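You operate a simulated robot arm through the tools that you are given. There is no shell and no other tool. Be economical: measure what you need, move in short steps, check, and stop when the job is done.

You are at the controls of a simulated robot arm. One attempt, no reset.

## Task
Put the fuse labelled "3A" from the top of the long bench on top of the yellow packet and the fuse that says "13A" on top of the white packet. Put the teal socket box on the orange notebook. Stack the box that says "+7" from the top of the long bench on top of the box labelled "x3". Put the black tape on the waist-high board of the corner shelving. Press the purple mute key to switch it on. Fetch the black cup stand and stand it on the top of the blue cabinet. Any order will do. Set down upright: black cup stand.

The check looks at the end state, three seconds after you hand in, the way a careful person would. Anything else that was tipped, shoved, dropped, spilled or broken makes it a failure.

## Robot
A 7-joint arm with a two-finger gripper on a trunk, on a base that drives. Base frame: it is fixed to the floor where the robot stands at the start and does not move with it; the origin is under the middle of the robot, x ahead of it, y to its left, z up. Lengths are in m, angles in degrees, forces in N, time in s.
With the tool pointing down near the work surface it reaches from about 0.28 to 0.72 m from the robot's upright axis, wherever it stands. Its first joint turns from -166.0 to 166.0 degrees. Places, roughly: black cup stand (10x10x12 cm) [0.6, 2.8, 0.7]; black tape (6x6x2 cm) [0.6, 0.8, 0.9]; blue effect box, purple effect box, red effect box [0.75, -0.75, 0.75]; fuse [0.5, -0.25, 0.75]; orange notebook [-1, 0.25, 0.75]; purple mute key [0.5, 2.1, 0.8]; teal socket box (15x8x5 cm) [0.9, 0, 0.9]; top of the blue cabinet (25x21 cm) [-1.18, 2.26, 0.88]; waist-high board of the corner shelving [0.9, 3.7, 0.9]; white packet [0.5, 0.25, 1]; yellow packet [0.5, 0, 1]. Payload 2.94 kg.
Tool frame: the origin (TCP) lies between the finger pads and is the grasp point; the fingertips stand 0.03 m ahead of it; z points along the fingers, y is the line along which they close. Largest opening 0.138 m; the body of the gripper starts 0.109 m behind the TCP.
Orientation is that of the tool frame in the base frame, as a unit quaternion [w, x, y, z]. With the fingers straight down and closing along the base's y, the tool's x points along the base's -x, its y along +y and its z along -z.

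## Interface
- The arm moves only by the tool nudge_tool. Its argument "commands" is one flat list of numbers, 7 for each row, row after row: the shift along the base's x, y, z in units of 200 mm (1.0 is 200 mm), then the turn, a rotation vector about the base's x, y, z in units of 45 degrees (1.0 is 45 degrees), then the finger opening in m, from 0 to 0.138. In form: [tx, ty, tz, rx, ry, rz, gripper, tx, ty, tz, rx, ry, rz, gripper, ...]. A call has 1 to 20 rows; each row is the pose to reach, as a shift and turn from the pose commanded when the call began. A call with a number of a shift or a turn outside -1 to 1 is refused whole. Rows are played at 5 a second. More than 0.05 m and 8.6 degrees between two rows, or a gripper value outside its range, and nothing of the call is played. A pose out of reach is approached as far as the arm can. The call stops where the force on the tool passes 40 N (or 10 N more than at its start, if that is more) or the arm is blocked; 0.2 s more then pass. The fingers move at their own pace and stop on an object; they squeeze with about 33 N. The grip force told is the motor's: it shows also when the fingers shut on nothing. Time passes only in rows, and 0.2 s behind the last, so rows that repeat a pose let the fingers close. The reply holds the time, the measured pose of the TCP, the force on the tool along the base axes, the opening and the grip force, in the units named above and with some noise, with the torque about the TCP (base axes, N m) and any sound that the robot's microphone picked up, and new pictures: "views" is both (left out), scene, wrist or none.
- Cameras (640 x 400 px; columns grow to the right, rows downward): "scene" is now at [-0.0538, 0.1794, 1.5081]; the picture's right is [0.81, -0.58, 0.00], its down [-0.54, -0.76, -0.36] and it looks along [0.21, 0.29, -0.93] (base axes); focal length 214 px, centre (320, 200). "wrist" rides on the gripper at [0.071, 0.019, -0.146] in the tool frame; the picture's right is [-0.26, 0.97, 0.00], its down [-0.85, -0.23, -0.48] and it looks along [-0.46, -0.12, 0.88] (tool axes); focal length 280 px, centre (320, 200). There is no depth. A picture from a camera that has moved, and an enlarged one, comes with that camera's place and axes in the base frame and with its lens. The place of the scene camera against the robot may be out by one fixed shift of up to 0.012 m in any direction.
- lift_body(by): slides the trunk up (or, below 0, down) by that many m; the arm and the scene camera ride with it, the base frame stays. It gives what a move gives, with no picture.
- steer(legs): drives the robot by 1 to 6 legs, each [ahead, left, turn to the left] in m, m and degrees, along the robot's own axes; the way and the turn of a leg run together, so that a leg with both is an arc; at most 1.5 m and 180 degrees a leg. The arm and the cameras ride along, it lands a little off, and it stops where it bumps. It gives what a move gives, and a new picture of the scene camera.
- aim_head(pan, tilt): turns the head with the scene camera to pan (to the left, within 86 degrees either way) and tilt (down, from -29 to 69), counted from straight ahead of the robot. It gives what a move gives, and a new picture of the scene camera.
- enlarge(camera, box): a new picture of the part [left, top, right, bottom] of that camera's present view, enlarged. The clock stands still meanwhile.
- close_job(): hands the job in; it is judged then, once.

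Go step by step. Nothing tells you exact positions but the pictures and the camera data: compare them with the known pose of the tool, close in by small moves and look again before you grip or let go. The budget is 196 turns and 260 pictures, counting those below and the enlarged ones. Unless the task says otherwise, let go and move clear before handing in, and close with one line.

The tools are called after ">>>" as a command line: name --argument value ..., lists and objects as JSON in quotes. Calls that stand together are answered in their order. nudge_tool: Moves the arm, as the interface text tells. Its arguments: {"type":"object","properties":{"commands":{"type":"array","items":{"type":"number"}},"views":{"type":"string","enum":["both","scene","wrist","none"]}},"required":["commands"]} The other tools are called the same way: lift_body (by) slides the trunk up or down; steer (legs) drives the base; aim_head (pan, tilt) turns the head that bears the scene camera; enlarge (camera, box) takes an enlarged picture of a part of a camera's view; close_job () hands the job in.

At the start:

```text
t: 0.0
eef_pos: [0.3552, -0.2517, 1.1459]
orientation: [0.0, -0.001, 1.0, 0.0]
force: [0.8, -0.8, -0.7]
torque: [-0.02, 0.0, 0.04]
width: 0.1381
grip_force: 0.2
trunk travel left (down, up): [-0.4, 0.054]
robot x, y, heading: [0.0028, -0.0015, 0.1]
head pan, tilt: [54.4, 68.8]
```

scene: 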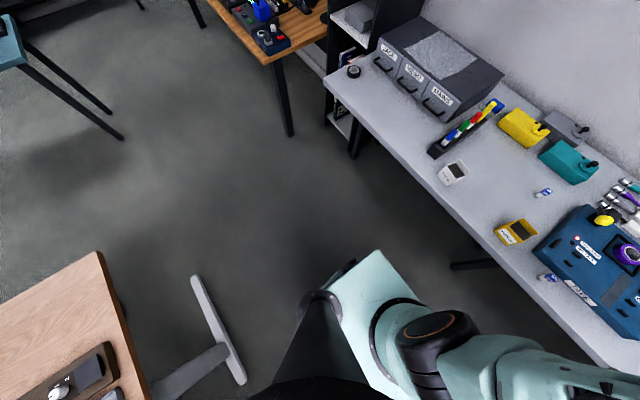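
wrist: 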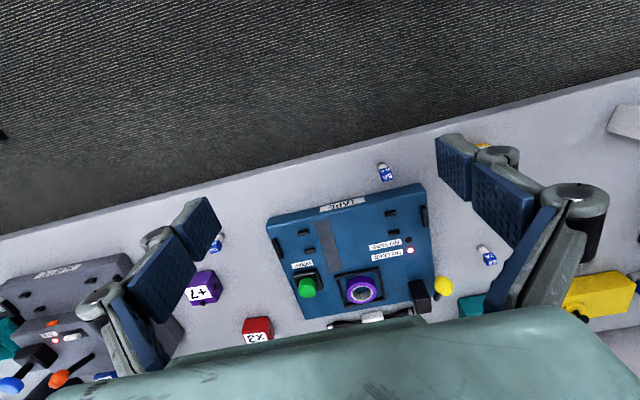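

I see the long bench ahead with packets, fuses, effect boxes and a socket box. First I look around with the head to place things.

>>> aim_head --pan 0 --tilt 45

>>> aim_head --pan -50 --tilt 45

>>> aim_head --pan 60 --tilt 30

```text
t: 1.2
eef_pos: [0.3549, -0.253, 1.1451]
orientation: [0.0, 0.0, 1.0, 0.0]
force: [-0.1, -0.1, 0.0]
torque: [0.0, 0.02, -0.01]
width: 0.1379
grip_force: 0.1
trunk travel left (down, up): [-0.4, 0.054]
robot x, y, heading: [-0.0004, -0.0002, -0.1]
head pan, tilt: [0.0, 45.0]
camera scene: at [-0.0051, 0.134, 1.5369], right [0.0, -1.0, 0.0], down [-0.71, 0.0, -0.71], along [0.71, 0.0, -0.71], focal length 214 px, centre (320, 200)
```

scene: 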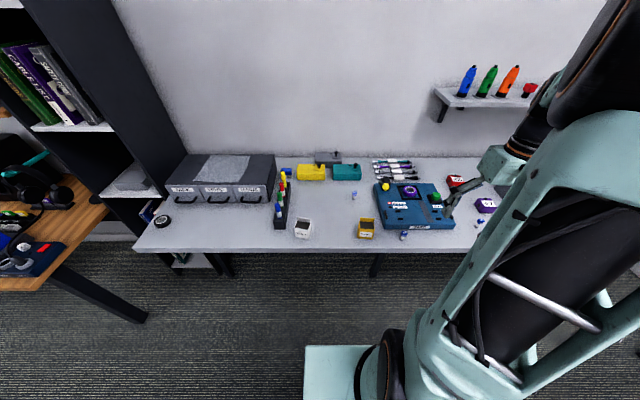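

```text
t: 2.4
eef_pos: [0.3554, -0.2527, 1.1461]
orientation: [0.0, 0.001, 1.0, 0.0]
force: [0.2, -1.2, 0.0]
torque: [-0.03, -0.01, 0.0]
width: 0.1381
grip_force: 0.1
trunk travel left (down, up): [-0.4, 0.054]
robot x, y, heading: [0.0015, -0.002, 0.1]
head pan, tilt: [-50.0, 45.0]
camera scene: at [-0.0341, 0.0717, 1.5369], right [-0.77, -0.64, 0.0], down [-0.45, 0.54, -0.71], along [0.45, -0.54, -0.71], focal length 214 px, centre (320, 200)
```

scene: 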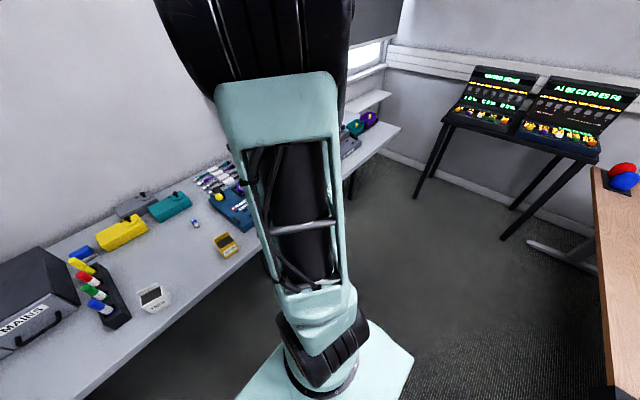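

```text
t: 4.3
eef_pos: [0.3562, -0.2518, 1.1459]
orientation: [0.001, 0.0, 1.0, 0.0]
force: [0.1, -0.2, -0.3]
torque: [-0.01, 0.0, 0.01]
width: 0.1378
grip_force: 0.1
trunk travel left (down, up): [-0.4, 0.054]
robot x, y, heading: [-0.0007, -0.0013, 0.1]
head pan, tilt: [60.0, 30.0]
camera scene: at [-0.0411, 0.2122, 1.5595], right [0.87, -0.5, 0.0], down [-0.25, -0.43, -0.87], along [0.43, 0.75, -0.5], focal length 214 px, centre (320, 200)
```

scene: 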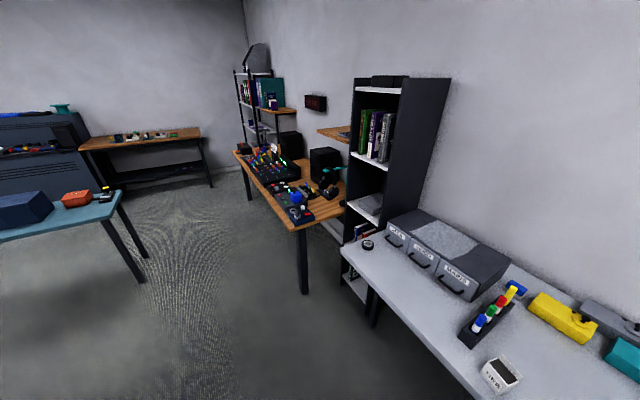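

The bench is roughly known. I look closer at its objects.

>>> aim_head --pan 0 --tilt 50

>>> enlarge --camera "scene" --box '[260, 110, 420, 230]'

>>> enlarge --camera "scene" --box '[360, 110, 520, 230]'

>>> enlarge --camera "wrist" --box '[180, 140, 520, 350]'

```text
t: 5.6
eef_pos: [0.3562, -0.2517, 1.1439]
orientation: [-0.001, 0.0, 1.0, 0.0]
force: [0.7, 0.1, 0.1]
torque: [-0.03, 0.0, 0.01]
width: 0.1381
grip_force: 0.0
trunk travel left (down, up): [-0.4, 0.054]
robot x, y, heading: [0.0008, 0.0017, 0.0]
head pan, tilt: [0.0, 50.0]
camera scene: at [-0.0094, 0.134, 1.53], right [0.0, -1.0, 0.0], down [-0.77, 0.0, -0.64], along [0.64, 0.0, -0.77], focal length 214 px, centre (320, 200)
```

scene: 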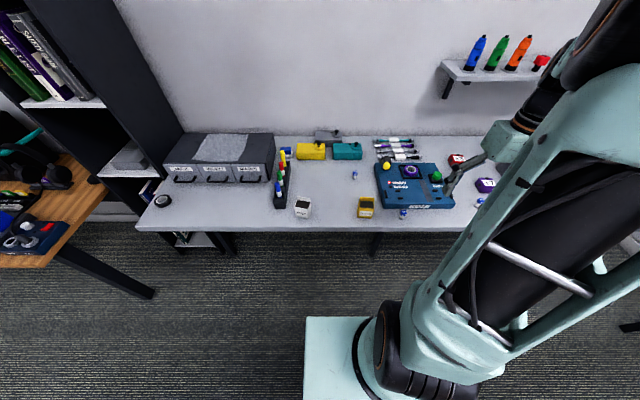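

```text
3.33 times, centred on (340, 170) of scene
camera zoom: at [-0.0094, 0.134, 1.53], right [0.0, -1.0, 0.0], down [-0.77, 0.0, -0.64], along [0.64, 0.0, -0.77], focal length 715 px, centre (253, 300)
```

zoom: 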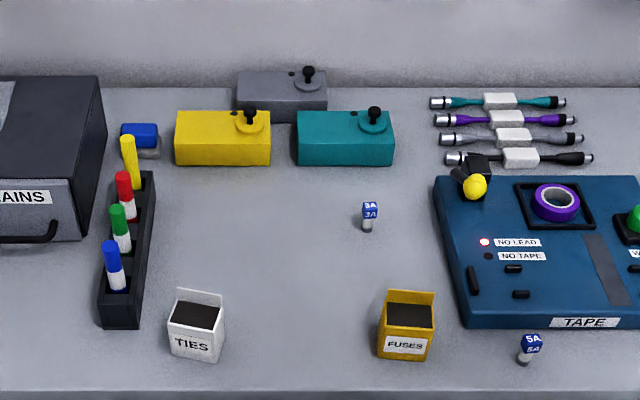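

```text
3.33 times, centred on (440, 170) of scene
camera zoom: at [-0.0094, 0.134, 1.53], right [0.0, -1.0, 0.0], down [-0.77, 0.0, -0.64], along [0.64, 0.0, -0.77], focal length 715 px, centre (-80, 300)
```

zoom: 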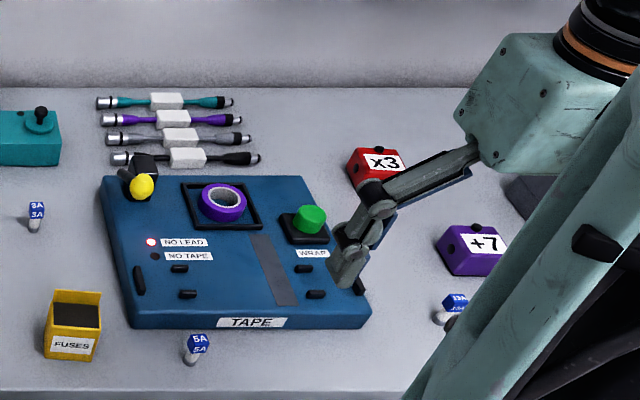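

```text
1.88 times, centred on (350, 245) of wrist
camera zoom: at [0.2851, -0.2329, 1.2904], right [0.26, 0.97, 0.0], down [0.85, -0.23, 0.48], along [0.46, -0.12, -0.88], focal length 528 px, centre (264, 115)
```

zoom: 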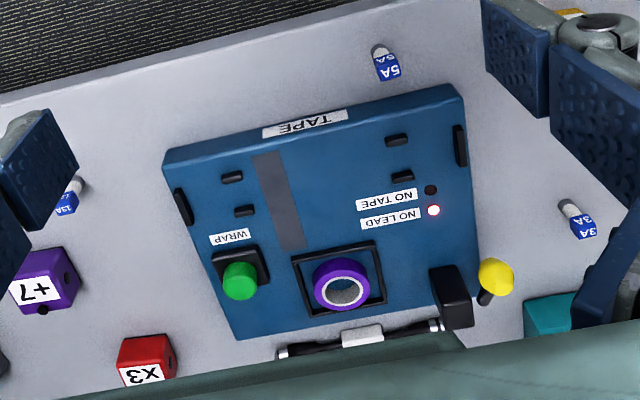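

The bench top is at about z 0.86 with its front edge at x≈0.4; far objects need the robot a bit closer. I drive 0.12 m ahead.

>>> steer --legs '[[0.12, 0, 0]]'

>>> nudge_tool --commands '[0, 0.25, 0, 0, 0, 0, 0.138, 0, 0.5, 0, 0, 0, 0, 0.138, 0, 0.75, 0, 0, 0, 0, 0.138, 0, 0.9, -0.1, 0, 0, 0, 0.138]'

```text
t: 6.8
eef_pos: [0.4742, -0.2551, 1.1458]
orientation: [0.0, 0.002, 1.0, -0.001]
force: [0.2, -0.3, -0.3]
torque: [0.03, 0.05, 0.01]
width: 0.1381
grip_force: 0.1
trunk travel left (down, up): [-0.4, 0.054]
robot x, y, heading: [0.1177, 0.0, -0.2]
head pan, tilt: [0.0, 50.0]
camera scene: at [0.1108, 0.1337, 1.53], right [0.0, -1.0, 0.0], down [-0.77, 0.0, -0.64], along [0.64, 0.0, -0.77], focal length 214 px, centre (320, 200)
```

scene: 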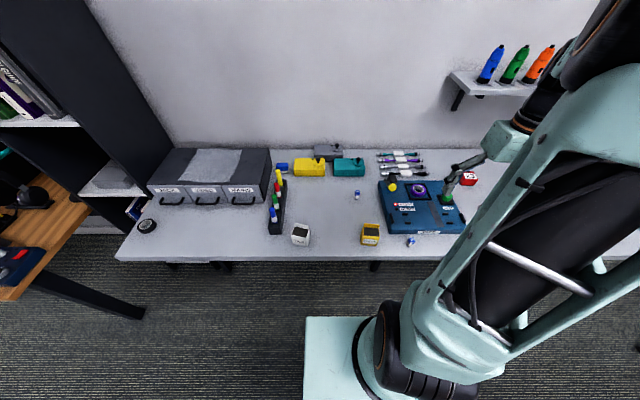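

```text
t: 7.8
eef_pos: [0.4738, -0.0737, 1.121]
orientation: [-0.006, 0.003, 1.0, 0.0]
force: [0.6, 0.4, -0.2]
torque: [-0.01, 0.01, 0.04]
width: 0.1378
grip_force: 0.0
trunk travel left (down, up): [-0.4, 0.054]
robot x, y, heading: [0.1214, -0.0017, -0.3]
head pan, tilt: [0.0, 50.0]
camera scene: at [0.1135, 0.1302, 1.5354], right [-0.05, -1.0, 0.0], down [-0.72, 0.04, -0.69], along [0.69, -0.04, -0.72], focal length 214 px, centre (320, 200)
camera wrist: at [0.404, -0.0543, 1.2663], right [0.27, 0.96, 0.0], down [0.85, -0.23, 0.47], along [0.45, -0.13, -0.88], focal length 280 px, centre (320, 200)
```

scene: 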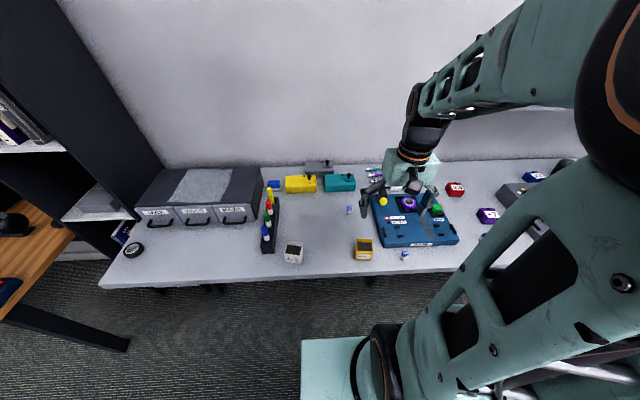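
wrist: 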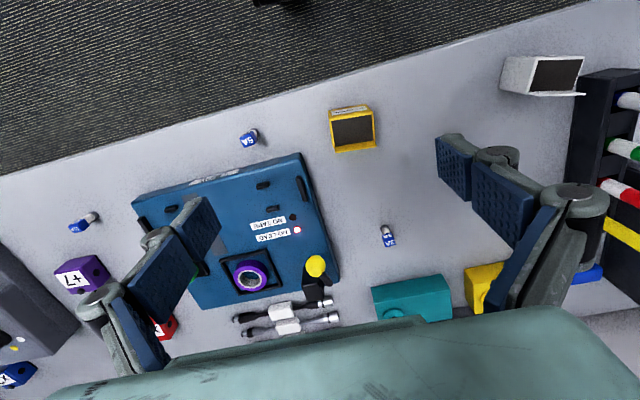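

3A fuse sits near (0.70,-0.02), the yellow packet near (0.50,-0.04). I zoom on both.

>>> enlarge --camera "wrist" --box '[300, 90, 440, 270]'

>>> enlarge --camera "scene" --box '[270, 190, 430, 290]'

```text
2.22 times, centred on (370, 180) of wrist
camera zoom: at [0.404, -0.0543, 1.2663], right [0.27, 0.96, 0.0], down [0.85, -0.23, 0.47], along [0.45, -0.13, -0.88], focal length 623 px, centre (209, 244)
```

zoom: 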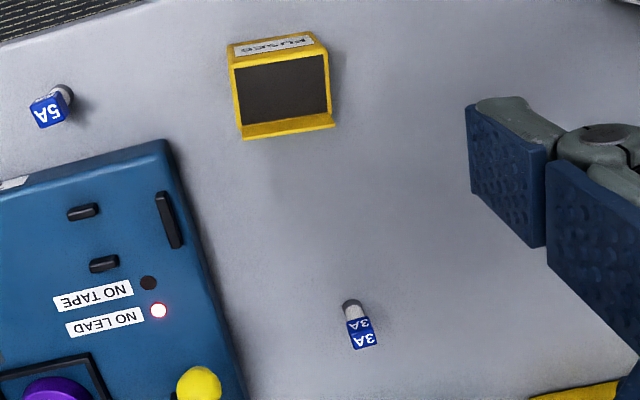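

```text
4.00 times, centred on (350, 240) of scene
camera zoom: at [0.1135, 0.1302, 1.5354], right [-0.05, -1.0, 0.0], down [-0.72, 0.04, -0.69], along [0.69, -0.04, -0.72], focal length 858 px, centre (200, 40)
```

zoom: 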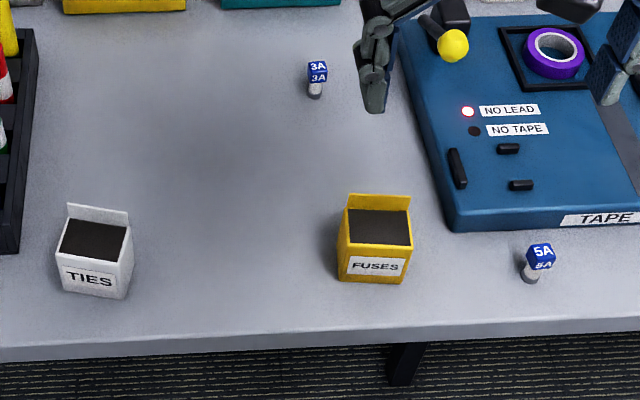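

Fuses are small uprights with a 2 cm blue cube head; packets have flat dark tops with a flap at the back. I move over the 3A fuse.

>>> nudge_tool --commands '[0.22, 0.07, -0.1, 0, 0, 0, 0.08, 0.44, 0.14, -0.2, 0, 0, 0, 0.08, 0.66, 0.2, -0.3, 0, 0, 0, 0.08, 0.88, 0.27, -0.4, 0, 0, 0, 0.08, 1.0, 0.27, -0.5, 0, 0, 0, 0.08, 1.0, 0.27, -0.5, 0, 0, 0, 0.08]' --views "wrist"

```text
refused: row 1 steps farther than a row can; nothing moved
```

The step was slightly long; I redo it with shorter rows.

>>> nudge_tool --commands '[0.2, 0.06, -0.1, 0, 0, 0, 0.08, 0.4, 0.12, -0.2, 0, 0, 0, 0.08, 0.6, 0.18, -0.3, 0, 0, 0, 0.08, 0.8, 0.24, -0.4, 0, 0, 0, 0.08, 1.0, 0.27, -0.5, 0, 0, 0, 0.08, 1.0, 0.27, -0.5, 0, 0, 0, 0.08]' --views "wrist"

```text
t: 9.2
eef_pos: [0.6752, -0.0233, 1.026]
orientation: [0.0, 0.002, 1.0, 0.001]
force: [0.4, 0.2, -1.0]
torque: [0.0, 0.0, 0.02]
width: 0.0801
grip_force: 0.0
trunk travel left (down, up): [-0.4, 0.054]
robot x, y, heading: [0.1182, 0.0016, -0.2]
head pan, tilt: [0.0, 50.0]
camera wrist: at [0.6038, -0.0031, 1.171], right [0.27, 0.96, 0.0], down [0.85, -0.23, 0.48], along [0.46, -0.13, -0.88], focal length 280 px, centre (320, 200)
```

wrist: 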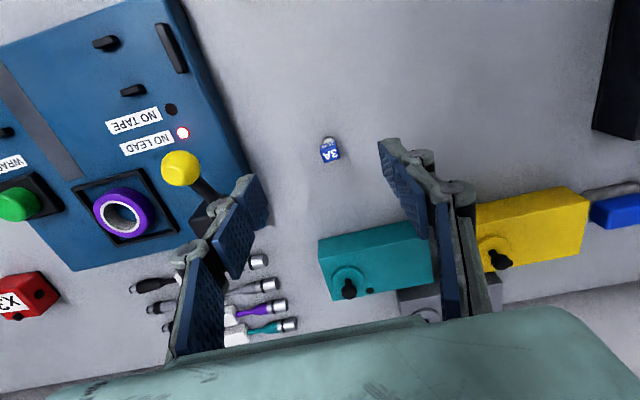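

3A fuse head is at about (0.693,-0.019,0.90), bench top at 0.858. I open narrow, go down over it and look before gripping.

>>> nudge_tool --commands '[0.09, 0.02, -0.15, 0, 0, 0, 0.07, 0.09, 0.02, -0.3, 0, 0, 0, 0.07, 0.09, 0.02, -0.4, 0, 0, 0, 0.07, 0.09, 0.02, -0.4, 0, 0, 0, 0.07]' --views "wrist"

```text
t: 10.2
eef_pos: [0.6921, -0.0154, 0.9457]
orientation: [0.0, 0.001, 1.0, 0.0]
force: [0.7, 0.9, 0.8]
torque: [0.03, 0.01, 0.01]
width: 0.0699
grip_force: 0.0
trunk travel left (down, up): [-0.4, 0.054]
robot x, y, heading: [0.1199, -0.0034, -0.2]
head pan, tilt: [0.0, 50.0]
camera wrist: at [0.6213, 0.0045, 1.0903], right [0.26, 0.96, 0.0], down [0.85, -0.23, 0.48], along [0.46, -0.13, -0.88], focal length 280 px, centre (320, 200)
```

wrist: 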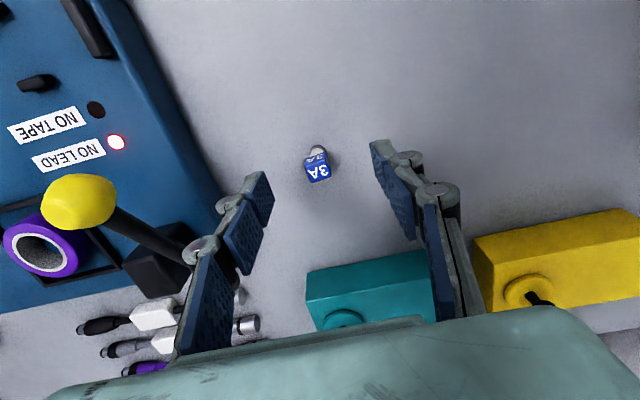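

Well centred at (0.691,-0.017). I lower to z 0.90 and close.

>>> nudge_tool --commands '[0, 0, -0.12, 0, 0, 0, 0.07, 0, 0, -0.23, 0, 0, 0, 0.07, 0, 0, -0.23, 0, 0, 0, 0.01, 0, 0, -0.23, 0, 0, 0, 0.01, 0, 0, -0.23, 0, 0, 0, 0.01, 0, 0, -0.23, 0, 0, 0, 0.01]' --views "wrist"

```text
t: 11.6
eef_pos: [0.6915, -0.0158, 0.8989]
orientation: [0.0, 0.002, 1.0, -0.001]
force: [0.0, -0.4, 0.1]
torque: [0.0, -0.01, 0.01]
width: 0.0154
grip_force: 32.7
trunk travel left (down, up): [-0.4, 0.054]
robot x, y, heading: [0.1203, 0.0035, -0.2]
head pan, tilt: [0.0, 50.0]
camera wrist: at [0.6217, 0.0046, 1.0442], right [0.26, 0.96, 0.0], down [0.85, -0.23, 0.48], along [0.46, -0.13, -0.88], focal length 280 px, centre (320, 200)
```

wrist: 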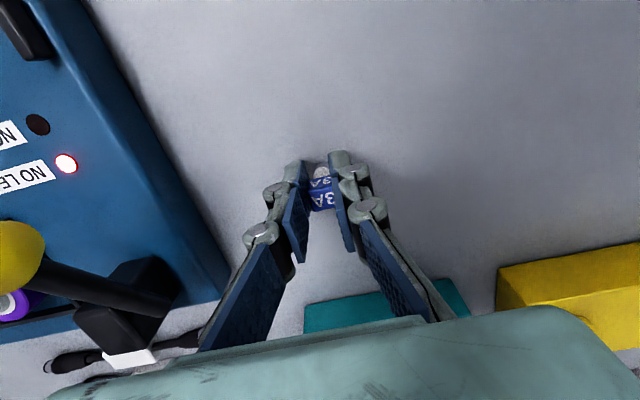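

The 3A fuse is held. I lift it and carry it over the yellow packet (≈(0.499,-0.040), top ≈0.92) and look.

>>> nudge_tool --commands '[0, 0, 0.2, 0, 0, 0, 0.01, 0, 0, 0.4, 0, 0, 0, 0.01, 0, 0, 0.55, 0, 0, 0, 0.01, -0.24, -0.03, 0.55, 0, 0, 0, 0.01, -0.48, -0.06, 0.55, 0, 0, 0, 0.01, -0.72, -0.09, 0.55, 0, 0, 0, 0.01, -0.9, -0.12, 0.55, 0, 0, 0, 0.01, -0.967, -0.12, 0.55, 0, 0, 0, 0.01, -0.967, -0.12, 0.55, 0, 0, 0, 0.01]'

>>> enlarge --camera "scene" --box '[270, 170, 430, 270]'

```text
t: 13.6
eef_pos: [0.4978, -0.0394, 1.0096]
orientation: [0.0, 0.001, 1.0, -0.001]
force: [-0.2, -0.2, 0.2]
torque: [-0.04, 0.0, 0.02]
width: 0.0156
grip_force: 33.4
trunk travel left (down, up): [-0.4, 0.054]
robot x, y, heading: [0.1225, 0.0021, -0.1]
head pan, tilt: [0.0, 50.0]
camera scene: at [0.1101, 0.1337, 1.53], right [0.0, -1.0, 0.0], down [-0.77, 0.0, -0.64], along [0.64, 0.0, -0.77], focal length 214 px, centre (320, 200)
camera wrist: at [0.4273, -0.02, 1.1547], right [0.26, 0.96, 0.0], down [0.85, -0.23, 0.48], along [0.46, -0.13, -0.88], focal length 280 px, centre (320, 200)
```

scene: 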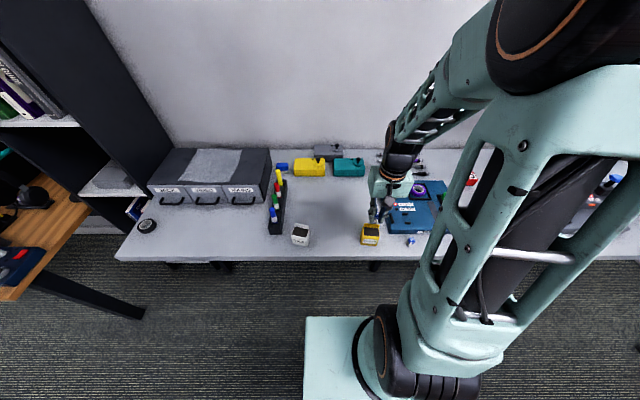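
wrist: 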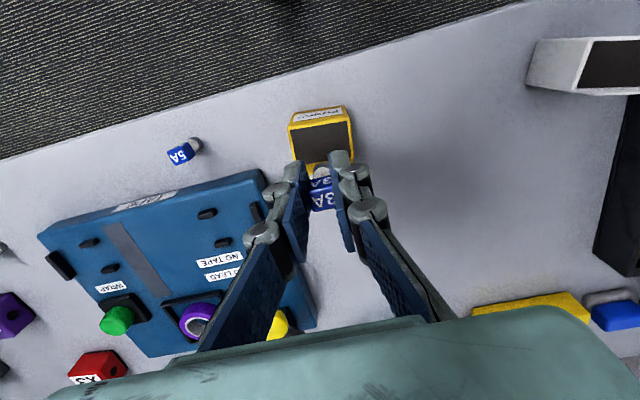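

```text
4.00 times, centred on (350, 220) of scene
camera zoom: at [0.1101, 0.1337, 1.53], right [0.0, -1.0, 0.0], down [-0.77, 0.0, -0.64], along [0.64, 0.0, -0.77], focal length 858 px, centre (200, 120)
```

zoom: 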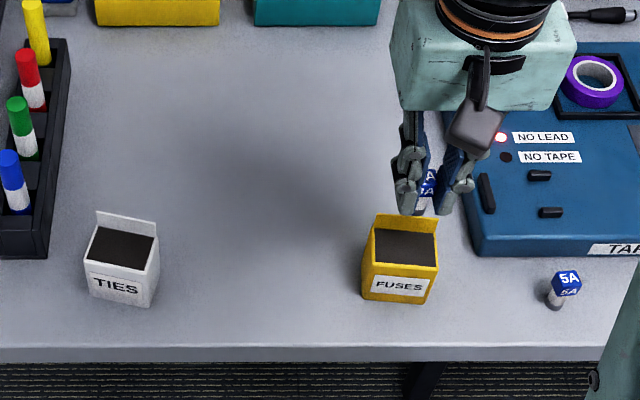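

Alignment over the packet is good. I lower the fuse slowly to near contact.

>>> nudge_tool --commands '[0, 0, -0.1, 0, 0, 0, 0.01, 0, 0, -0.18, 0, 0, 0, 0.01, 0, 0, -0.21, 0, 0, 0, 0.01, 0, 0, -0.225, 0, 0, 0, 0.01, 0, 0, -0.225, 0, 0, 0, 0.01]' --views "none"

>>> enlarge --camera "scene" --box '[330, 190, 410, 250]'

>>> enlarge --camera "wrist" --box '[240, 90, 400, 230]'

```text
t: 14.8
eef_pos: [0.4973, -0.0402, 0.9632]
orientation: [0.0, 0.002, 1.0, 0.0]
force: [-0.5, -0.7, -0.4]
torque: [0.02, 0.01, 0.01]
width: 0.0153
grip_force: 33.3
trunk travel left (down, up): [-0.4, 0.054]
robot x, y, heading: [0.1188, -0.001, -0.1]
head pan, tilt: [0.0, 50.0]
```

```text
6.67 times, centred on (370, 220) of scene
camera zoom: at [0.1101, 0.1337, 1.53], right [0.0, -1.0, 0.0], down [-0.77, 0.0, -0.64], along [0.64, 0.0, -0.77], focal length 1430 px, centre (-13, 67)
```

zoom: 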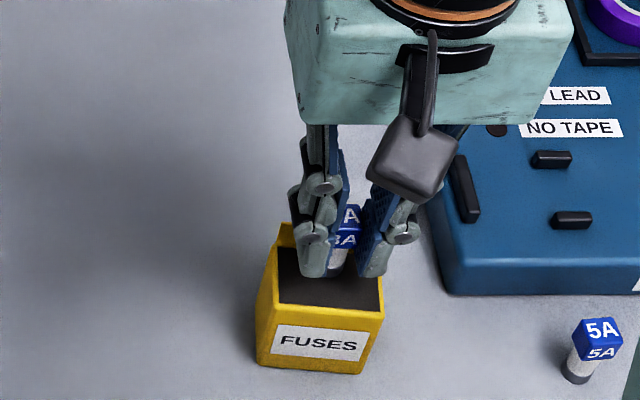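

```text
2.86 times, centred on (320, 160) of wrist
camera zoom: at [0.4272, -0.0198, 1.1091], right [0.26, 0.96, 0.0], down [0.85, -0.23, 0.48], along [0.46, -0.13, -0.88], focal length 801 px, centre (320, 314)
```

zoom: 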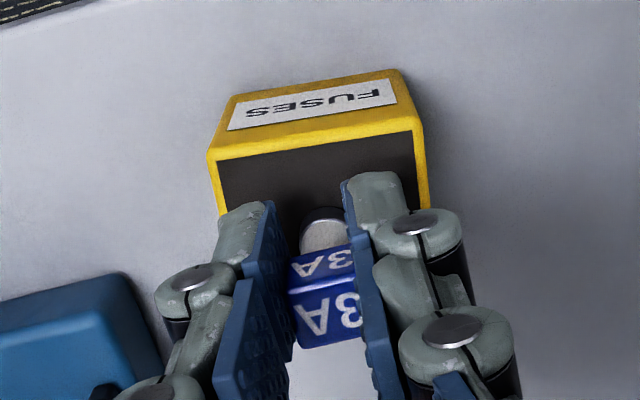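

The foot is just above the packet's top, a touch toward the flap. I shift 3 mm forward and lower in small steps.

>>> nudge_tool --commands '[-0.015, 0.005, -0.01, 0, 0, 0, 0.01, -0.015, 0.005, -0.015, 0, 0, 0, 0.01]' --views "none"

>>> enlarge --camera "scene" --box '[340, 200, 400, 245]'

```text
t: 15.4
eef_pos: [0.4965, -0.0384, 0.9611]
orientation: [0.0, 0.001, 1.0, 0.0]
force: [0.0, 0.3, 1.0]
torque: [-0.04, 0.02, 0.01]
width: 0.0155
grip_force: 33.0
trunk travel left (down, up): [-0.4, 0.054]
robot x, y, heading: [0.1209, -0.0014, -0.5]
head pan, tilt: [0.0, 50.0]
```

```text
8.89 times, centred on (370, 222) of scene
camera zoom: at [0.1101, 0.1337, 1.53], right [0.0, -1.0, 0.0], down [-0.77, 0.0, -0.64], along [0.64, 0.0, -0.77], focal length 1906 px, centre (-124, 0)
```

zoom: 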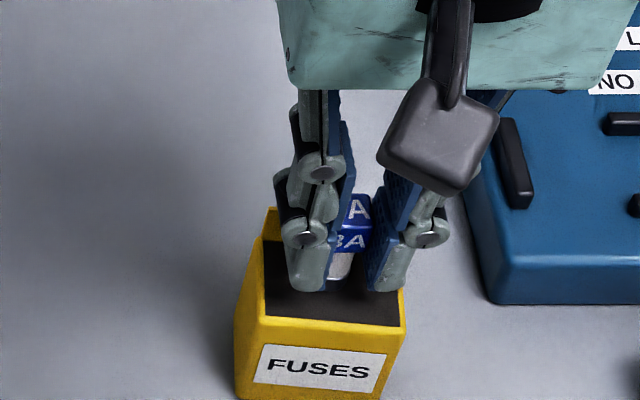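

Not in contact yet. I lower 2 mm at a time watching the force.

>>> nudge_tool --commands '[0, 0, -0.01, 0, 0, 0, 0.01, 0, 0, -0.01, 0, 0, 0, 0.01]' --views "none"

>>> nudge_tool --commands '[0, 0, -0.01, 0, 0, 0, 0.01, 0, 0, -0.01, 0, 0, 0, 0.01]' --views "none"

```text
t: 16.0
eef_pos: [0.4954, -0.0379, 0.961]
orientation: [0.001, 0.001, 1.0, 0.0]
force: [0.8, -0.5, 8.9]
torque: [-0.05, -0.05, 0.0]
width: 0.0155
grip_force: 33.0
trunk travel left (down, up): [-0.4, 0.054]
robot x, y, heading: [0.1193, 0.0041, -0.2]
head pan, tilt: [0.0, 50.0]
```

```text
t: 16.6
eef_pos: [0.495, -0.039, 0.9606]
orientation: [0.003, 0.001, 1.0, 0.0]
force: [-0.9, -0.9, 31.8]
torque: [0.01, -0.2, 0.02]
width: 0.0155
grip_force: 33.2
trunk travel left (down, up): [-0.4, 0.054]
robot x, y, heading: [0.1219, -0.0018, -0.4]
head pan, tilt: [0.0, 50.0]
```

Contact is made. I ease off the pressure, open, and lift clear.

>>> nudge_tool --commands '[0, 0, 0.016, 0, 0, 0, 0.01, 0, 0, 0.016, 0, 0, 0, 0.05, 0, 0, 0.016, 0, 0, 0, 0.05, 0, 0, 0.1, 0, 0, 0, 0.05, 0, 0, 0.3, 0, 0, 0, 0.05, 0, 0, 0.5, 0, 0, 0, 0.05, -0.05, -0.2, 0.5, 0, 0, 0, 0.08, -0.05, -0.4, 0.5, 0, 0, 0, 0.08, -0.05, -0.64, 0.5, 0, 0, 0, 0.08, -0.05, -0.85, 0.5, 0, 0, 0, 0.08, -0.05, -0.85, 0.5, 0, 0, 0, 0.08]'

>>> enlarge --camera "scene" --box '[330, 190, 410, 250]'

```text
t: 19.0
eef_pos: [0.4877, -0.21, 1.0571]
orientation: [0.0, 0.001, 1.0, 0.0]
force: [0.0, 0.5, -0.1]
torque: [-0.01, -0.03, -0.02]
width: 0.0798
grip_force: 0.0
trunk travel left (down, up): [-0.4, 0.054]
robot x, y, heading: [0.121, -0.0012, -0.0]
head pan, tilt: [0.0, 50.0]
camera scene: at [0.1101, 0.1338, 1.53], right [0.0, -1.0, 0.0], down [-0.77, 0.0, -0.64], along [0.64, 0.0, -0.77], focal length 214 px, centre (320, 200)
camera wrist: at [0.4172, -0.1904, 1.2024], right [0.26, 0.96, 0.0], down [0.85, -0.23, 0.48], along [0.46, -0.13, -0.88], focal length 280 px, centre (320, 200)
```

scene: 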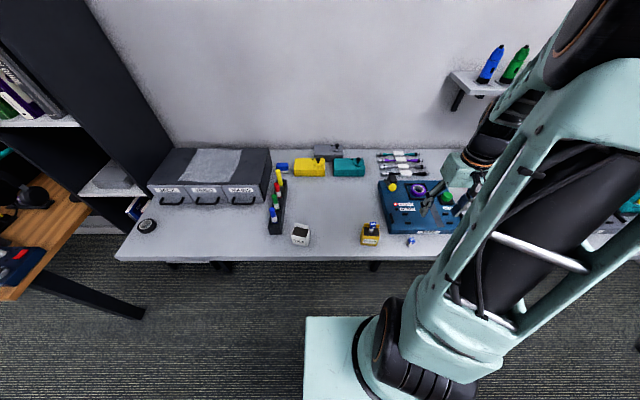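
wrist: 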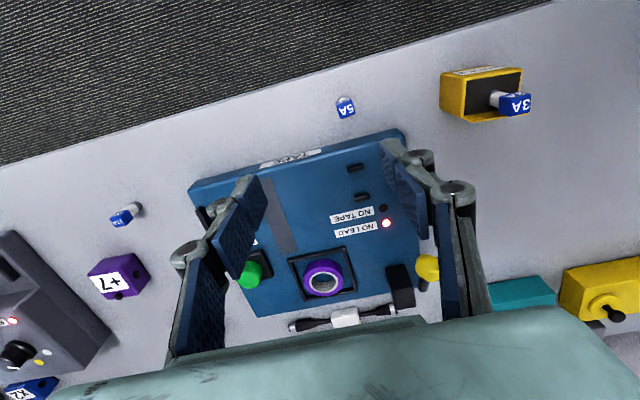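

```text
6.67 times, centred on (370, 220) of scene
camera zoom: at [0.1101, 0.1338, 1.53], right [0.0, -1.0, 0.0], down [-0.77, 0.0, -0.64], along [0.64, 0.0, -0.77], focal length 1430 px, centre (-13, 67)
```

zoom: 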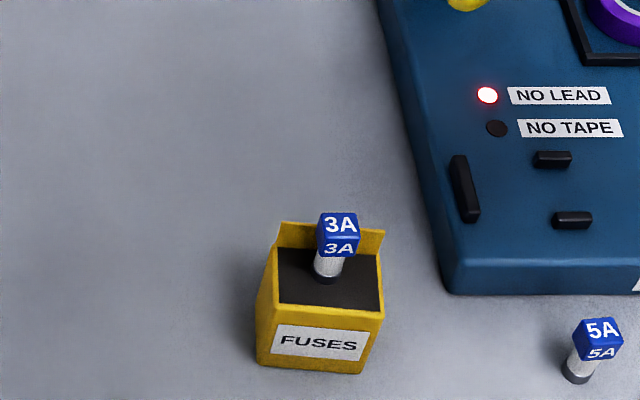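

3A stands well on the yellow packet. The 13A fuse is near (0.534,-0.479); I move over it.

>>> nudge_tool --commands '[0, -0.24, 0, 0, 0, 0, 0.08, 0.05, -0.48, 0, 0, 0, 0, 0.08, 0.1, -0.7, 0, 0, 0, 0, 0.08, 0.15, -0.9, -0.05, 0, 0, 0, 0.08, 0.2, -1, -0.1, 0, 0, 0, 0.08, 0.2, -1, -0.1, 0, 0, 0, 0.08]' --views "wrist"

>>> enlarge --camera "wrist" --box '[180, 80, 500, 280]'

```text
t: 20.4
eef_pos: [0.5248, -0.4103, 1.037]
orientation: [0.0, 0.002, 1.0, -0.001]
force: [0.4, -0.9, 0.4]
torque: [-0.01, 0.01, 0.0]
width: 0.08
grip_force: 0.0
trunk travel left (down, up): [-0.4, 0.054]
robot x, y, heading: [0.1212, 0.0033, -0.3]
head pan, tilt: [0.0, 50.0]
camera wrist: at [0.4553, -0.3907, 1.1825], right [0.26, 0.96, 0.0], down [0.85, -0.23, 0.48], along [0.46, -0.13, -0.88], focal length 280 px, centre (320, 200)
```

wrist: 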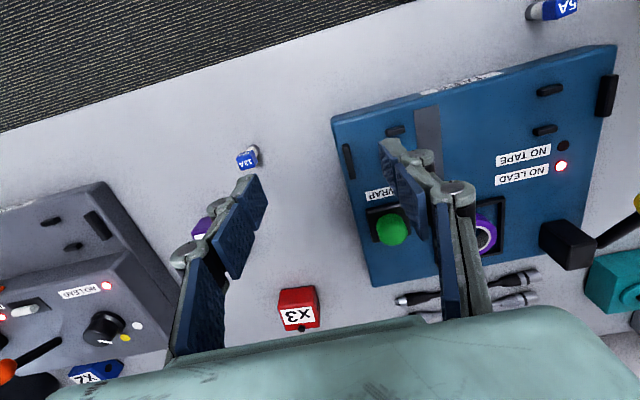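

```text
2.00 times, centred on (340, 180) of wrist
camera zoom: at [0.4553, -0.3907, 1.1825], right [0.26, 0.96, 0.0], down [0.85, -0.23, 0.48], along [0.46, -0.13, -0.88], focal length 561 px, centre (280, 240)
```

zoom: 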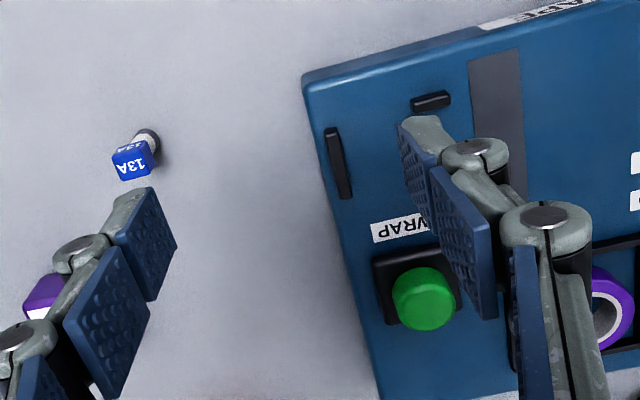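

13A head at about (0.534,-0.495). I align above and descend partway.

>>> nudge_tool --commands '[0.03, -0.22, 0, 0, 0, 0, 0.07, 0.048, -0.425, 0, 0, 0, 0, 0.07, 0.048, -0.425, -0.22, 0, 0, 0, 0.07, 0.048, -0.425, -0.42, 0, 0, 0, 0.07, 0.048, -0.425, -0.42, 0, 0, 0, 0.07]' --views "wrist"

```text
t: 21.6
eef_pos: [0.5372, -0.4943, 0.9534]
orientation: [0.0, 0.002, 1.0, -0.001]
force: [-0.3, 0.6, 0.0]
torque: [0.0, 0.02, 0.01]
width: 0.0701
grip_force: 0.1
trunk travel left (down, up): [-0.4, 0.054]
robot x, y, heading: [0.1196, 0.0005, -0.3]
head pan, tilt: [0.0, 50.0]
camera wrist: at [0.4664, -0.4743, 1.0989], right [0.26, 0.96, 0.0], down [0.85, -0.23, 0.48], along [0.46, -0.13, -0.88], focal length 280 px, centre (320, 200)
```

wrist: 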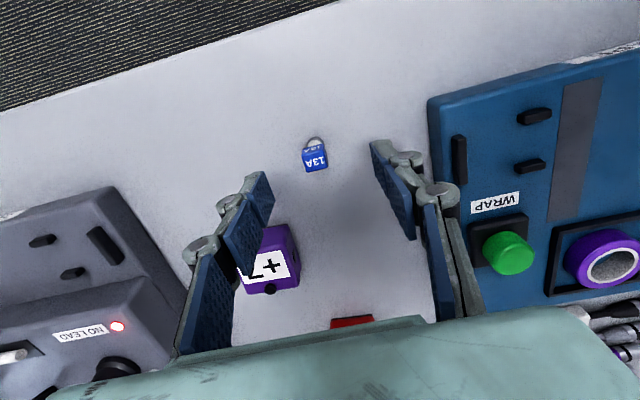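

Nearly centred; tiny correction, lower, and close.

>>> nudge_tool --commands '[-0.015, -0.015, -0.14, 0, 0, 0, 0.07, -0.015, -0.015, -0.267, 0, 0, 0, 0.07, -0.015, -0.015, -0.267, 0, 0, 0, 0.01, -0.015, -0.015, -0.267, 0, 0, 0, 0.01, -0.015, -0.015, -0.267, 0, 0, 0, 0.01, -0.015, -0.015, -0.267, 0, 0, 0, 0.01, -0.015, -0.015, 0, 0, 0, 0, 0.01, -0.015, -0.015, 0.24, 0, 0, 0, 0.01, -0.015, -0.015, 0.4, 0, 0, 0, 0.01]' --views "wrist"

```text
refused: row 7 steps farther than a row can; nothing moved
```

>>> nudge_tool --commands '[-0.015, -0.015, -0.14, 0, 0, 0, 0.07, -0.015, -0.015, -0.267, 0, 0, 0, 0.07, -0.015, -0.015, -0.267, 0, 0, 0, 0.01, -0.015, -0.015, -0.267, 0, 0, 0, 0.01, -0.015, -0.015, -0.267, 0, 0, 0, 0.01, -0.015, -0.015, -0.267, 0, 0, 0, 0.01, -0.015, -0.015, -0.1, 0, 0, 0, 0.01, -0.015, -0.015, 0.1, 0, 0, 0, 0.01, -0.015, -0.015, 0.3, 0, 0, 0, 0.01, -0.015, -0.015, 0.4, 0, 0, 0, 0.01]' --views "wrist"

```text
t: 23.8
eef_pos: [0.5314, -0.4977, 1.0345]
orientation: [0.0, 0.002, 1.0, 0.0]
force: [-0.7, 0.1, -0.4]
torque: [0.05, -0.01, 0.0]
width: 0.0156
grip_force: 32.9
trunk travel left (down, up): [-0.4, 0.054]
robot x, y, heading: [0.1213, -0.0008, 0.0]
head pan, tilt: [0.0, 50.0]
camera wrist: at [0.4607, -0.4768, 1.1798], right [0.27, 0.96, 0.0], down [0.85, -0.23, 0.48], along [0.46, -0.13, -0.88], focal length 280 px, centre (320, 200)
```

wrist: 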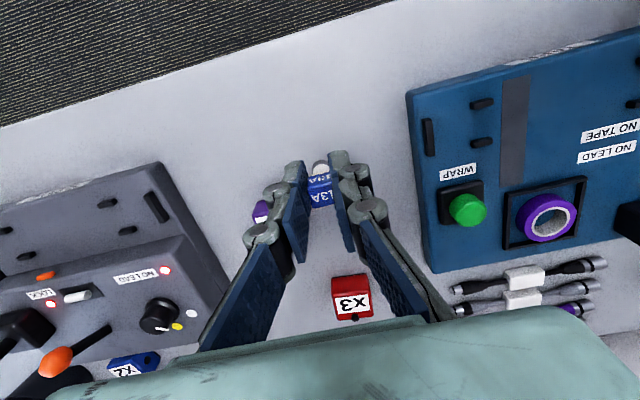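

13A is held. I carry it left at height toward the white packet at about (0.497,0.192), passing above everything.

>>> nudge_tool --commands '[0, 0.2, 0.13, 0, 0, 0, 0.01, 0, 0.44, 0.15, 0, 0, 0, 0.01, 0, 0.68, 0.15, 0, 0, 0, 0.01, -0.04, 0.92, 0.15, 0, 0, 0, 0.01, -0.08, 1.0, 0.15, 0, 0, 0, 0.01]' --views "none"

>>> nudge_tool --commands '[-0.03, 0.24, 0, 0, 0, 0, 0.01, -0.05, 0.48, 0, 0, 0, 0, 0.01, -0.07, 0.72, 0, 0, 0, 0, 0.01, -0.09, 0.96, 0, 0, 0, 0, 0.01, -0.09, 1.0, 0, 0, 0, 0, 0.01]' --views "none"

>>> nudge_tool --commands '[0, 0.24, 0, 0, 0, 0, 0.01, 0, 0.48, 0, 0, 0, 0, 0.01, 0, 0.72, 0, 0, 0, 0, 0.01, 0, 0.96, 0, 0, 0, 0, 0.01, 0, 1.0, 0, 0, 0, 0, 0.01]' --views "none"

>>> nudge_tool --commands '[0, 0.23, 0, 0, 0, 0, 0.01, 0, 0.45, -0.1, 0, 0, 0, 0.01, 0, 0.45, -0.1, 0, 0, 0, 0.01]' --views "wrist"

```text
t: 25.0
eef_pos: [0.5161, -0.2969, 1.0618]
orientation: [0.0, 0.002, 1.0, 0.0]
force: [0.3, 0.3, -0.2]
torque: [0.0, 0.02, 0.02]
width: 0.0154
grip_force: 32.7
trunk travel left (down, up): [-0.4, 0.054]
robot x, y, heading: [0.1196, -0.0002, -0.1]
head pan, tilt: [0.0, 50.0]
```

```text
t: 26.2
eef_pos: [0.4983, -0.0989, 1.0628]
orientation: [-0.001, 0.002, 1.0, -0.001]
force: [0.3, 0.2, 0.2]
torque: [-0.03, -0.02, 0.0]
width: 0.0154
grip_force: 33.6
trunk travel left (down, up): [-0.4, 0.054]
robot x, y, heading: [0.1208, -0.0019, -0.4]
head pan, tilt: [0.0, 50.0]
```

```text
t: 27.4
eef_pos: [0.4985, 0.1023, 1.0643]
orientation: [0.001, 0.001, 1.0, 0.001]
force: [0.5, -1.0, -0.2]
torque: [0.0, -0.03, -0.01]
width: 0.0153
grip_force: 33.1
trunk travel left (down, up): [-0.4, 0.054]
robot x, y, heading: [0.1182, -0.0042, -0.3]
head pan, tilt: [0.0, 50.0]
```

```text
t: 28.2
eef_pos: [0.4964, 0.1939, 1.0416]
orientation: [0.001, 0.002, 1.0, 0.0]
force: [0.3, -0.2, 0.1]
torque: [0.0, -0.03, 0.01]
width: 0.0154
grip_force: 33.2
trunk travel left (down, up): [-0.4, 0.054]
robot x, y, heading: [0.117, 0.0001, -0.3]
head pan, tilt: [0.0, 50.0]
camera wrist: at [0.4261, 0.2137, 1.1874], right [0.26, 0.96, 0.0], down [0.85, -0.23, 0.48], along [0.46, -0.13, -0.88], focal length 280 px, centre (320, 200)
```

wrist: 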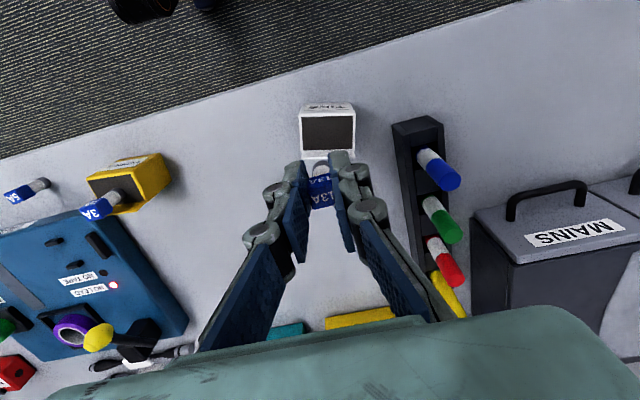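

White packet top centre ≈ (0.496,0.200). I correct and lower to just above.

>>> nudge_tool --commands '[-0.008, 0.032, 0, 0, 0, 0, 0.01, -0.008, 0.032, -0.2, 0, 0, 0, 0.01, -0.008, 0.032, -0.34, 0, 0, 0, 0.01, -0.008, 0.032, -0.385, 0, 0, 0, 0.01, -0.008, 0.032, -0.385, 0, 0, 0, 0.01]' --views "none"

>>> enlarge --camera "wrist" --box '[240, 90, 400, 230]'

>>> enlarge --camera "scene" --box '[270, 200, 330, 245]'

```text
t: 29.4
eef_pos: [0.4959, 0.1996, 0.9682]
orientation: [0.0, 0.001, 1.0, 0.0]
force: [1.2, -0.5, -0.1]
torque: [-0.01, 0.0, 0.02]
width: 0.0156
grip_force: 32.8
trunk travel left (down, up): [-0.4, 0.054]
robot x, y, heading: [0.1185, 0.0039, -0.4]
head pan, tilt: [0.0, 50.0]
```

```text
2.86 times, centred on (320, 160) of wrist
camera zoom: at [0.4261, 0.22, 1.1127], right [0.26, 0.96, 0.0], down [0.85, -0.23, 0.48], along [0.46, -0.13, -0.88], focal length 801 px, centre (320, 314)
```

zoom: 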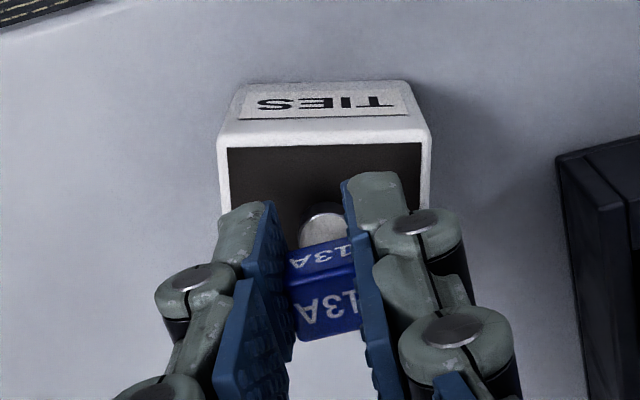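

```text
8.89 times, centred on (300, 222) of scene
camera zoom: at [0.1101, 0.1337, 1.53], right [0.0, -1.0, 0.0], down [-0.77, 0.0, -0.64], along [0.64, 0.0, -0.77], focal length 1906 px, centre (498, 0)
```

zoom: 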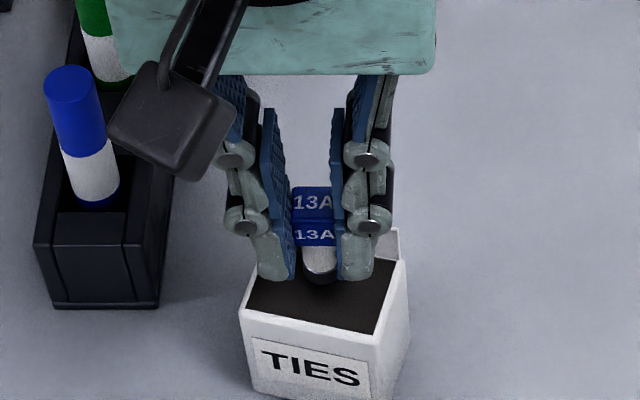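

Good alignment. Lower in small steps with a 3 mm pull forward.

>>> nudge_tool --commands '[-0.015, 0, -0.015, 0, 0, 0, 0.01, -0.015, 0, -0.03, 0, 0, 0, 0.01, -0.015, 0, -0.03, 0, 0, 0, 0.01]' --views "none"

>>> nudge_tool --commands '[0, 0, -0.01, 0, 0, 0, 0.01, 0, 0, -0.01, 0, 0, 0, 0.01]' --views "none"

```text
t: 30.2
eef_pos: [0.4941, 0.1997, 0.9621]
orientation: [0.001, 0.002, 1.0, 0.001]
force: [0.9, 0.3, 6.6]
torque: [0.0, -0.04, -0.02]
width: 0.0154
grip_force: 33.0
trunk travel left (down, up): [-0.4, 0.054]
robot x, y, heading: [0.1198, -0.0015, -0.4]
head pan, tilt: [0.0, 50.0]
```

```text
t: 30.8
eef_pos: [0.4943, 0.2001, 0.9612]
orientation: [0.003, 0.002, 1.0, 0.003]
force: [0.4, -1.5, 28.5]
torque: [-0.06, -0.2, -0.02]
width: 0.0155
grip_force: 33.2
trunk travel left (down, up): [-0.4, 0.054]
robot x, y, heading: [0.1163, -0.002, -0.1]
head pan, tilt: [0.0, 50.0]
```

Contact. I release, lift clear, and check.

>>> nudge_tool --commands '[0, 0, 0.016, 0, 0, 0, 0.01, 0, 0, 0.016, 0, 0, 0, 0.05, 0, 0, 0.016, 0, 0, 0, 0.05, 0, 0, 0.1, 0, 0, 0, 0.05, 0, 0, 0.3, 0, 0, 0, 0.05, 0, 0, 0.5, 0, 0, 0, 0.05, 0, 0, 0.7, 0, 0, 0, 0.08, 0, -0.2, 0.8, 0, 0, 0, 0.08, 0, -0.4, 0.8, 0, 0, 0, 0.08, 0, -0.6, 0.8, 0, 0, 0, 0.08]' --views "none"

>>> enlarge --camera "scene" --box '[270, 130, 430, 250]'

>>> steer --legs '[[0, -0.45, 0]]'

```text
t: 33.0
eef_pos: [0.4928, 0.078, 1.117]
orientation: [-0.003, 0.002, 1.0, -0.001]
force: [-0.1, 0.3, 0.6]
torque: [0.0, -0.02, 0.01]
width: 0.08
grip_force: 0.1
trunk travel left (down, up): [-0.4, 0.054]
robot x, y, heading: [0.1219, -0.0008, -0.0]
head pan, tilt: [0.0, 50.0]
```

```text
3.33 times, centred on (350, 190) of scene
camera zoom: at [0.1113, 0.1304, 1.5323], right [-0.04, -1.0, 0.0], down [-0.75, 0.03, -0.66], along [0.66, -0.03, -0.75], focal length 715 px, centre (220, 233)
```

zoom: 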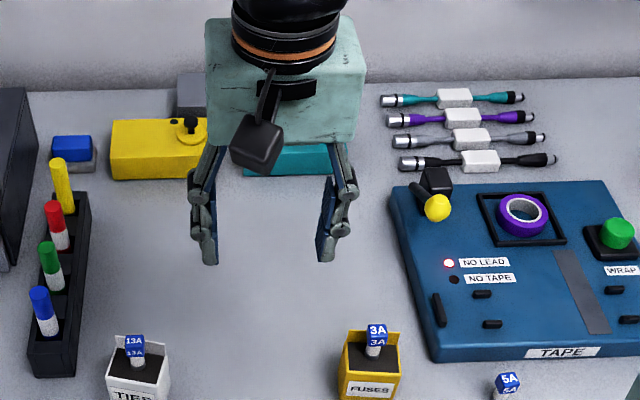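

```text
t: 37.6
eef_pos: [0.4921, -0.3735, 1.1176]
orientation: [-0.001, -0.003, 1.0, -0.001]
force: [-0.3, 0.1, -0.6]
torque: [0.02, 0.0, 0.02]
width: 0.0802
grip_force: 0.0
trunk travel left (down, up): [-0.4, 0.054]
robot x, y, heading: [0.1212, -0.4597, 0.3]
head pan, tilt: [0.0, 50.0]
camera scene: at [0.1113, -0.326, 1.5328], right [-0.04, -1.0, 0.0], down [-0.74, 0.03, -0.67], along [0.67, -0.03, -0.74], focal length 214 px, centre (320, 200)
```

scene: 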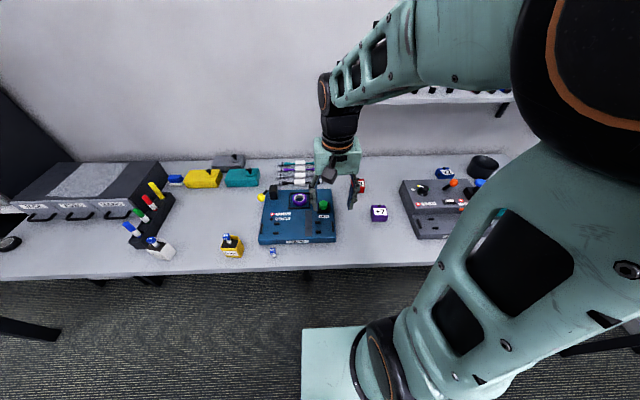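

Both fuses are in place. Now I move over the "+7" box (≈(0.62,-0.57)) for a look.

>>> nudge_tool --commands '[0.06, -0.2, -0.03, 0, 0, 0, 0.1, 0.12, -0.4, -0.06, 0, 0, 0, 0.1, 0.18, -0.6, -0.1, 0, 0, 0, 0.1, 0.24, -0.8, -0.1, 0, 0, 0, 0.1, 0.35, -0.85, -0.15, 0, 0, 0, 0.1, 0.35, -0.85, -0.15, 0, 0, 0, 0.1]' --views "wrist"

>>> enlarge --camera "wrist" --box '[200, 140, 460, 320]'

>>> enlarge --camera "scene" --box '[320, 150, 440, 240]'

```text
t: 39.0
eef_pos: [0.5645, -0.5445, 1.0857]
orientation: [0.0, -0.003, 1.0, 0.0]
force: [1.2, -0.3, 0.5]
torque: [-0.01, 0.02, -0.04]
width: 0.1
grip_force: 0.1
trunk travel left (down, up): [-0.4, 0.054]
robot x, y, heading: [0.1183, -0.4566, 0.6]
head pan, tilt: [0.0, 50.0]
camera wrist: at [0.4932, -0.5254, 1.2318], right [0.26, 0.97, 0.0], down [0.85, -0.23, 0.48], along [0.46, -0.12, -0.88], focal length 280 px, centre (320, 200)
```

wrist: 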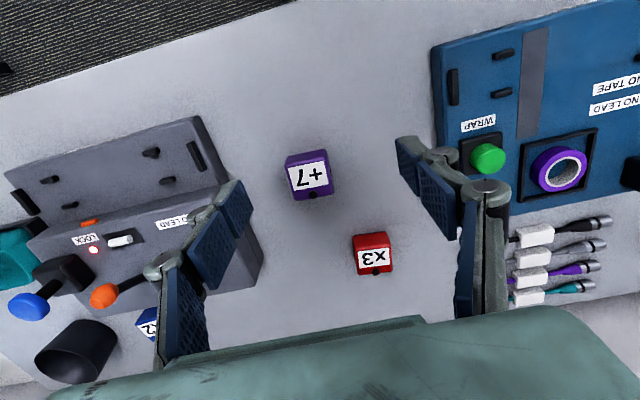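

```text
2.22 times, centred on (330, 230) of wrist
camera zoom: at [0.4932, -0.5254, 1.2318], right [0.26, 0.97, 0.0], down [0.85, -0.23, 0.48], along [0.46, -0.12, -0.88], focal length 623 px, centre (298, 133)
```

zoom: 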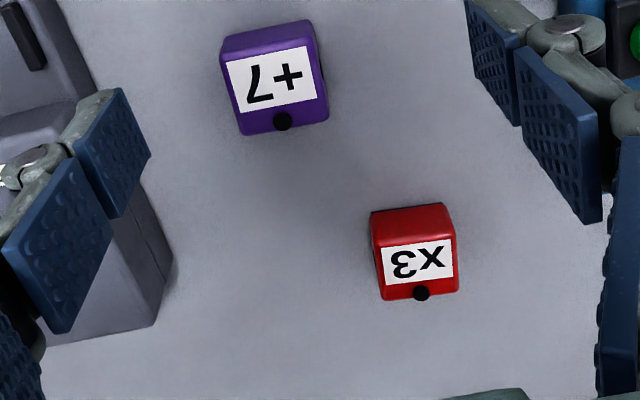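

```text
4.44 times, centred on (380, 195) of scene
camera zoom: at [0.1094, -0.3224, 1.53], right [0.01, -1.0, 0.0], down [-0.77, 0.0, -0.64], along [0.64, 0.0, -0.77], focal length 953 px, centre (53, 222)
```

zoom: 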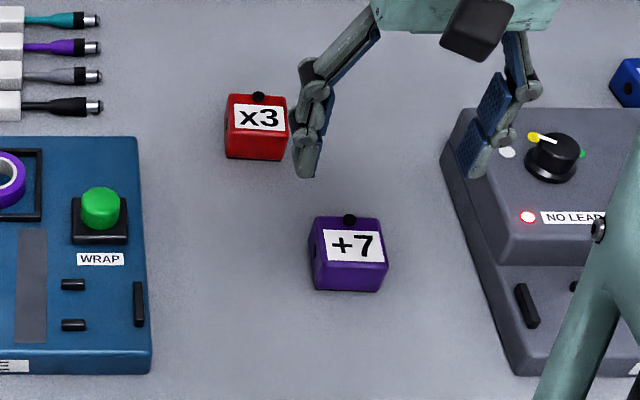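

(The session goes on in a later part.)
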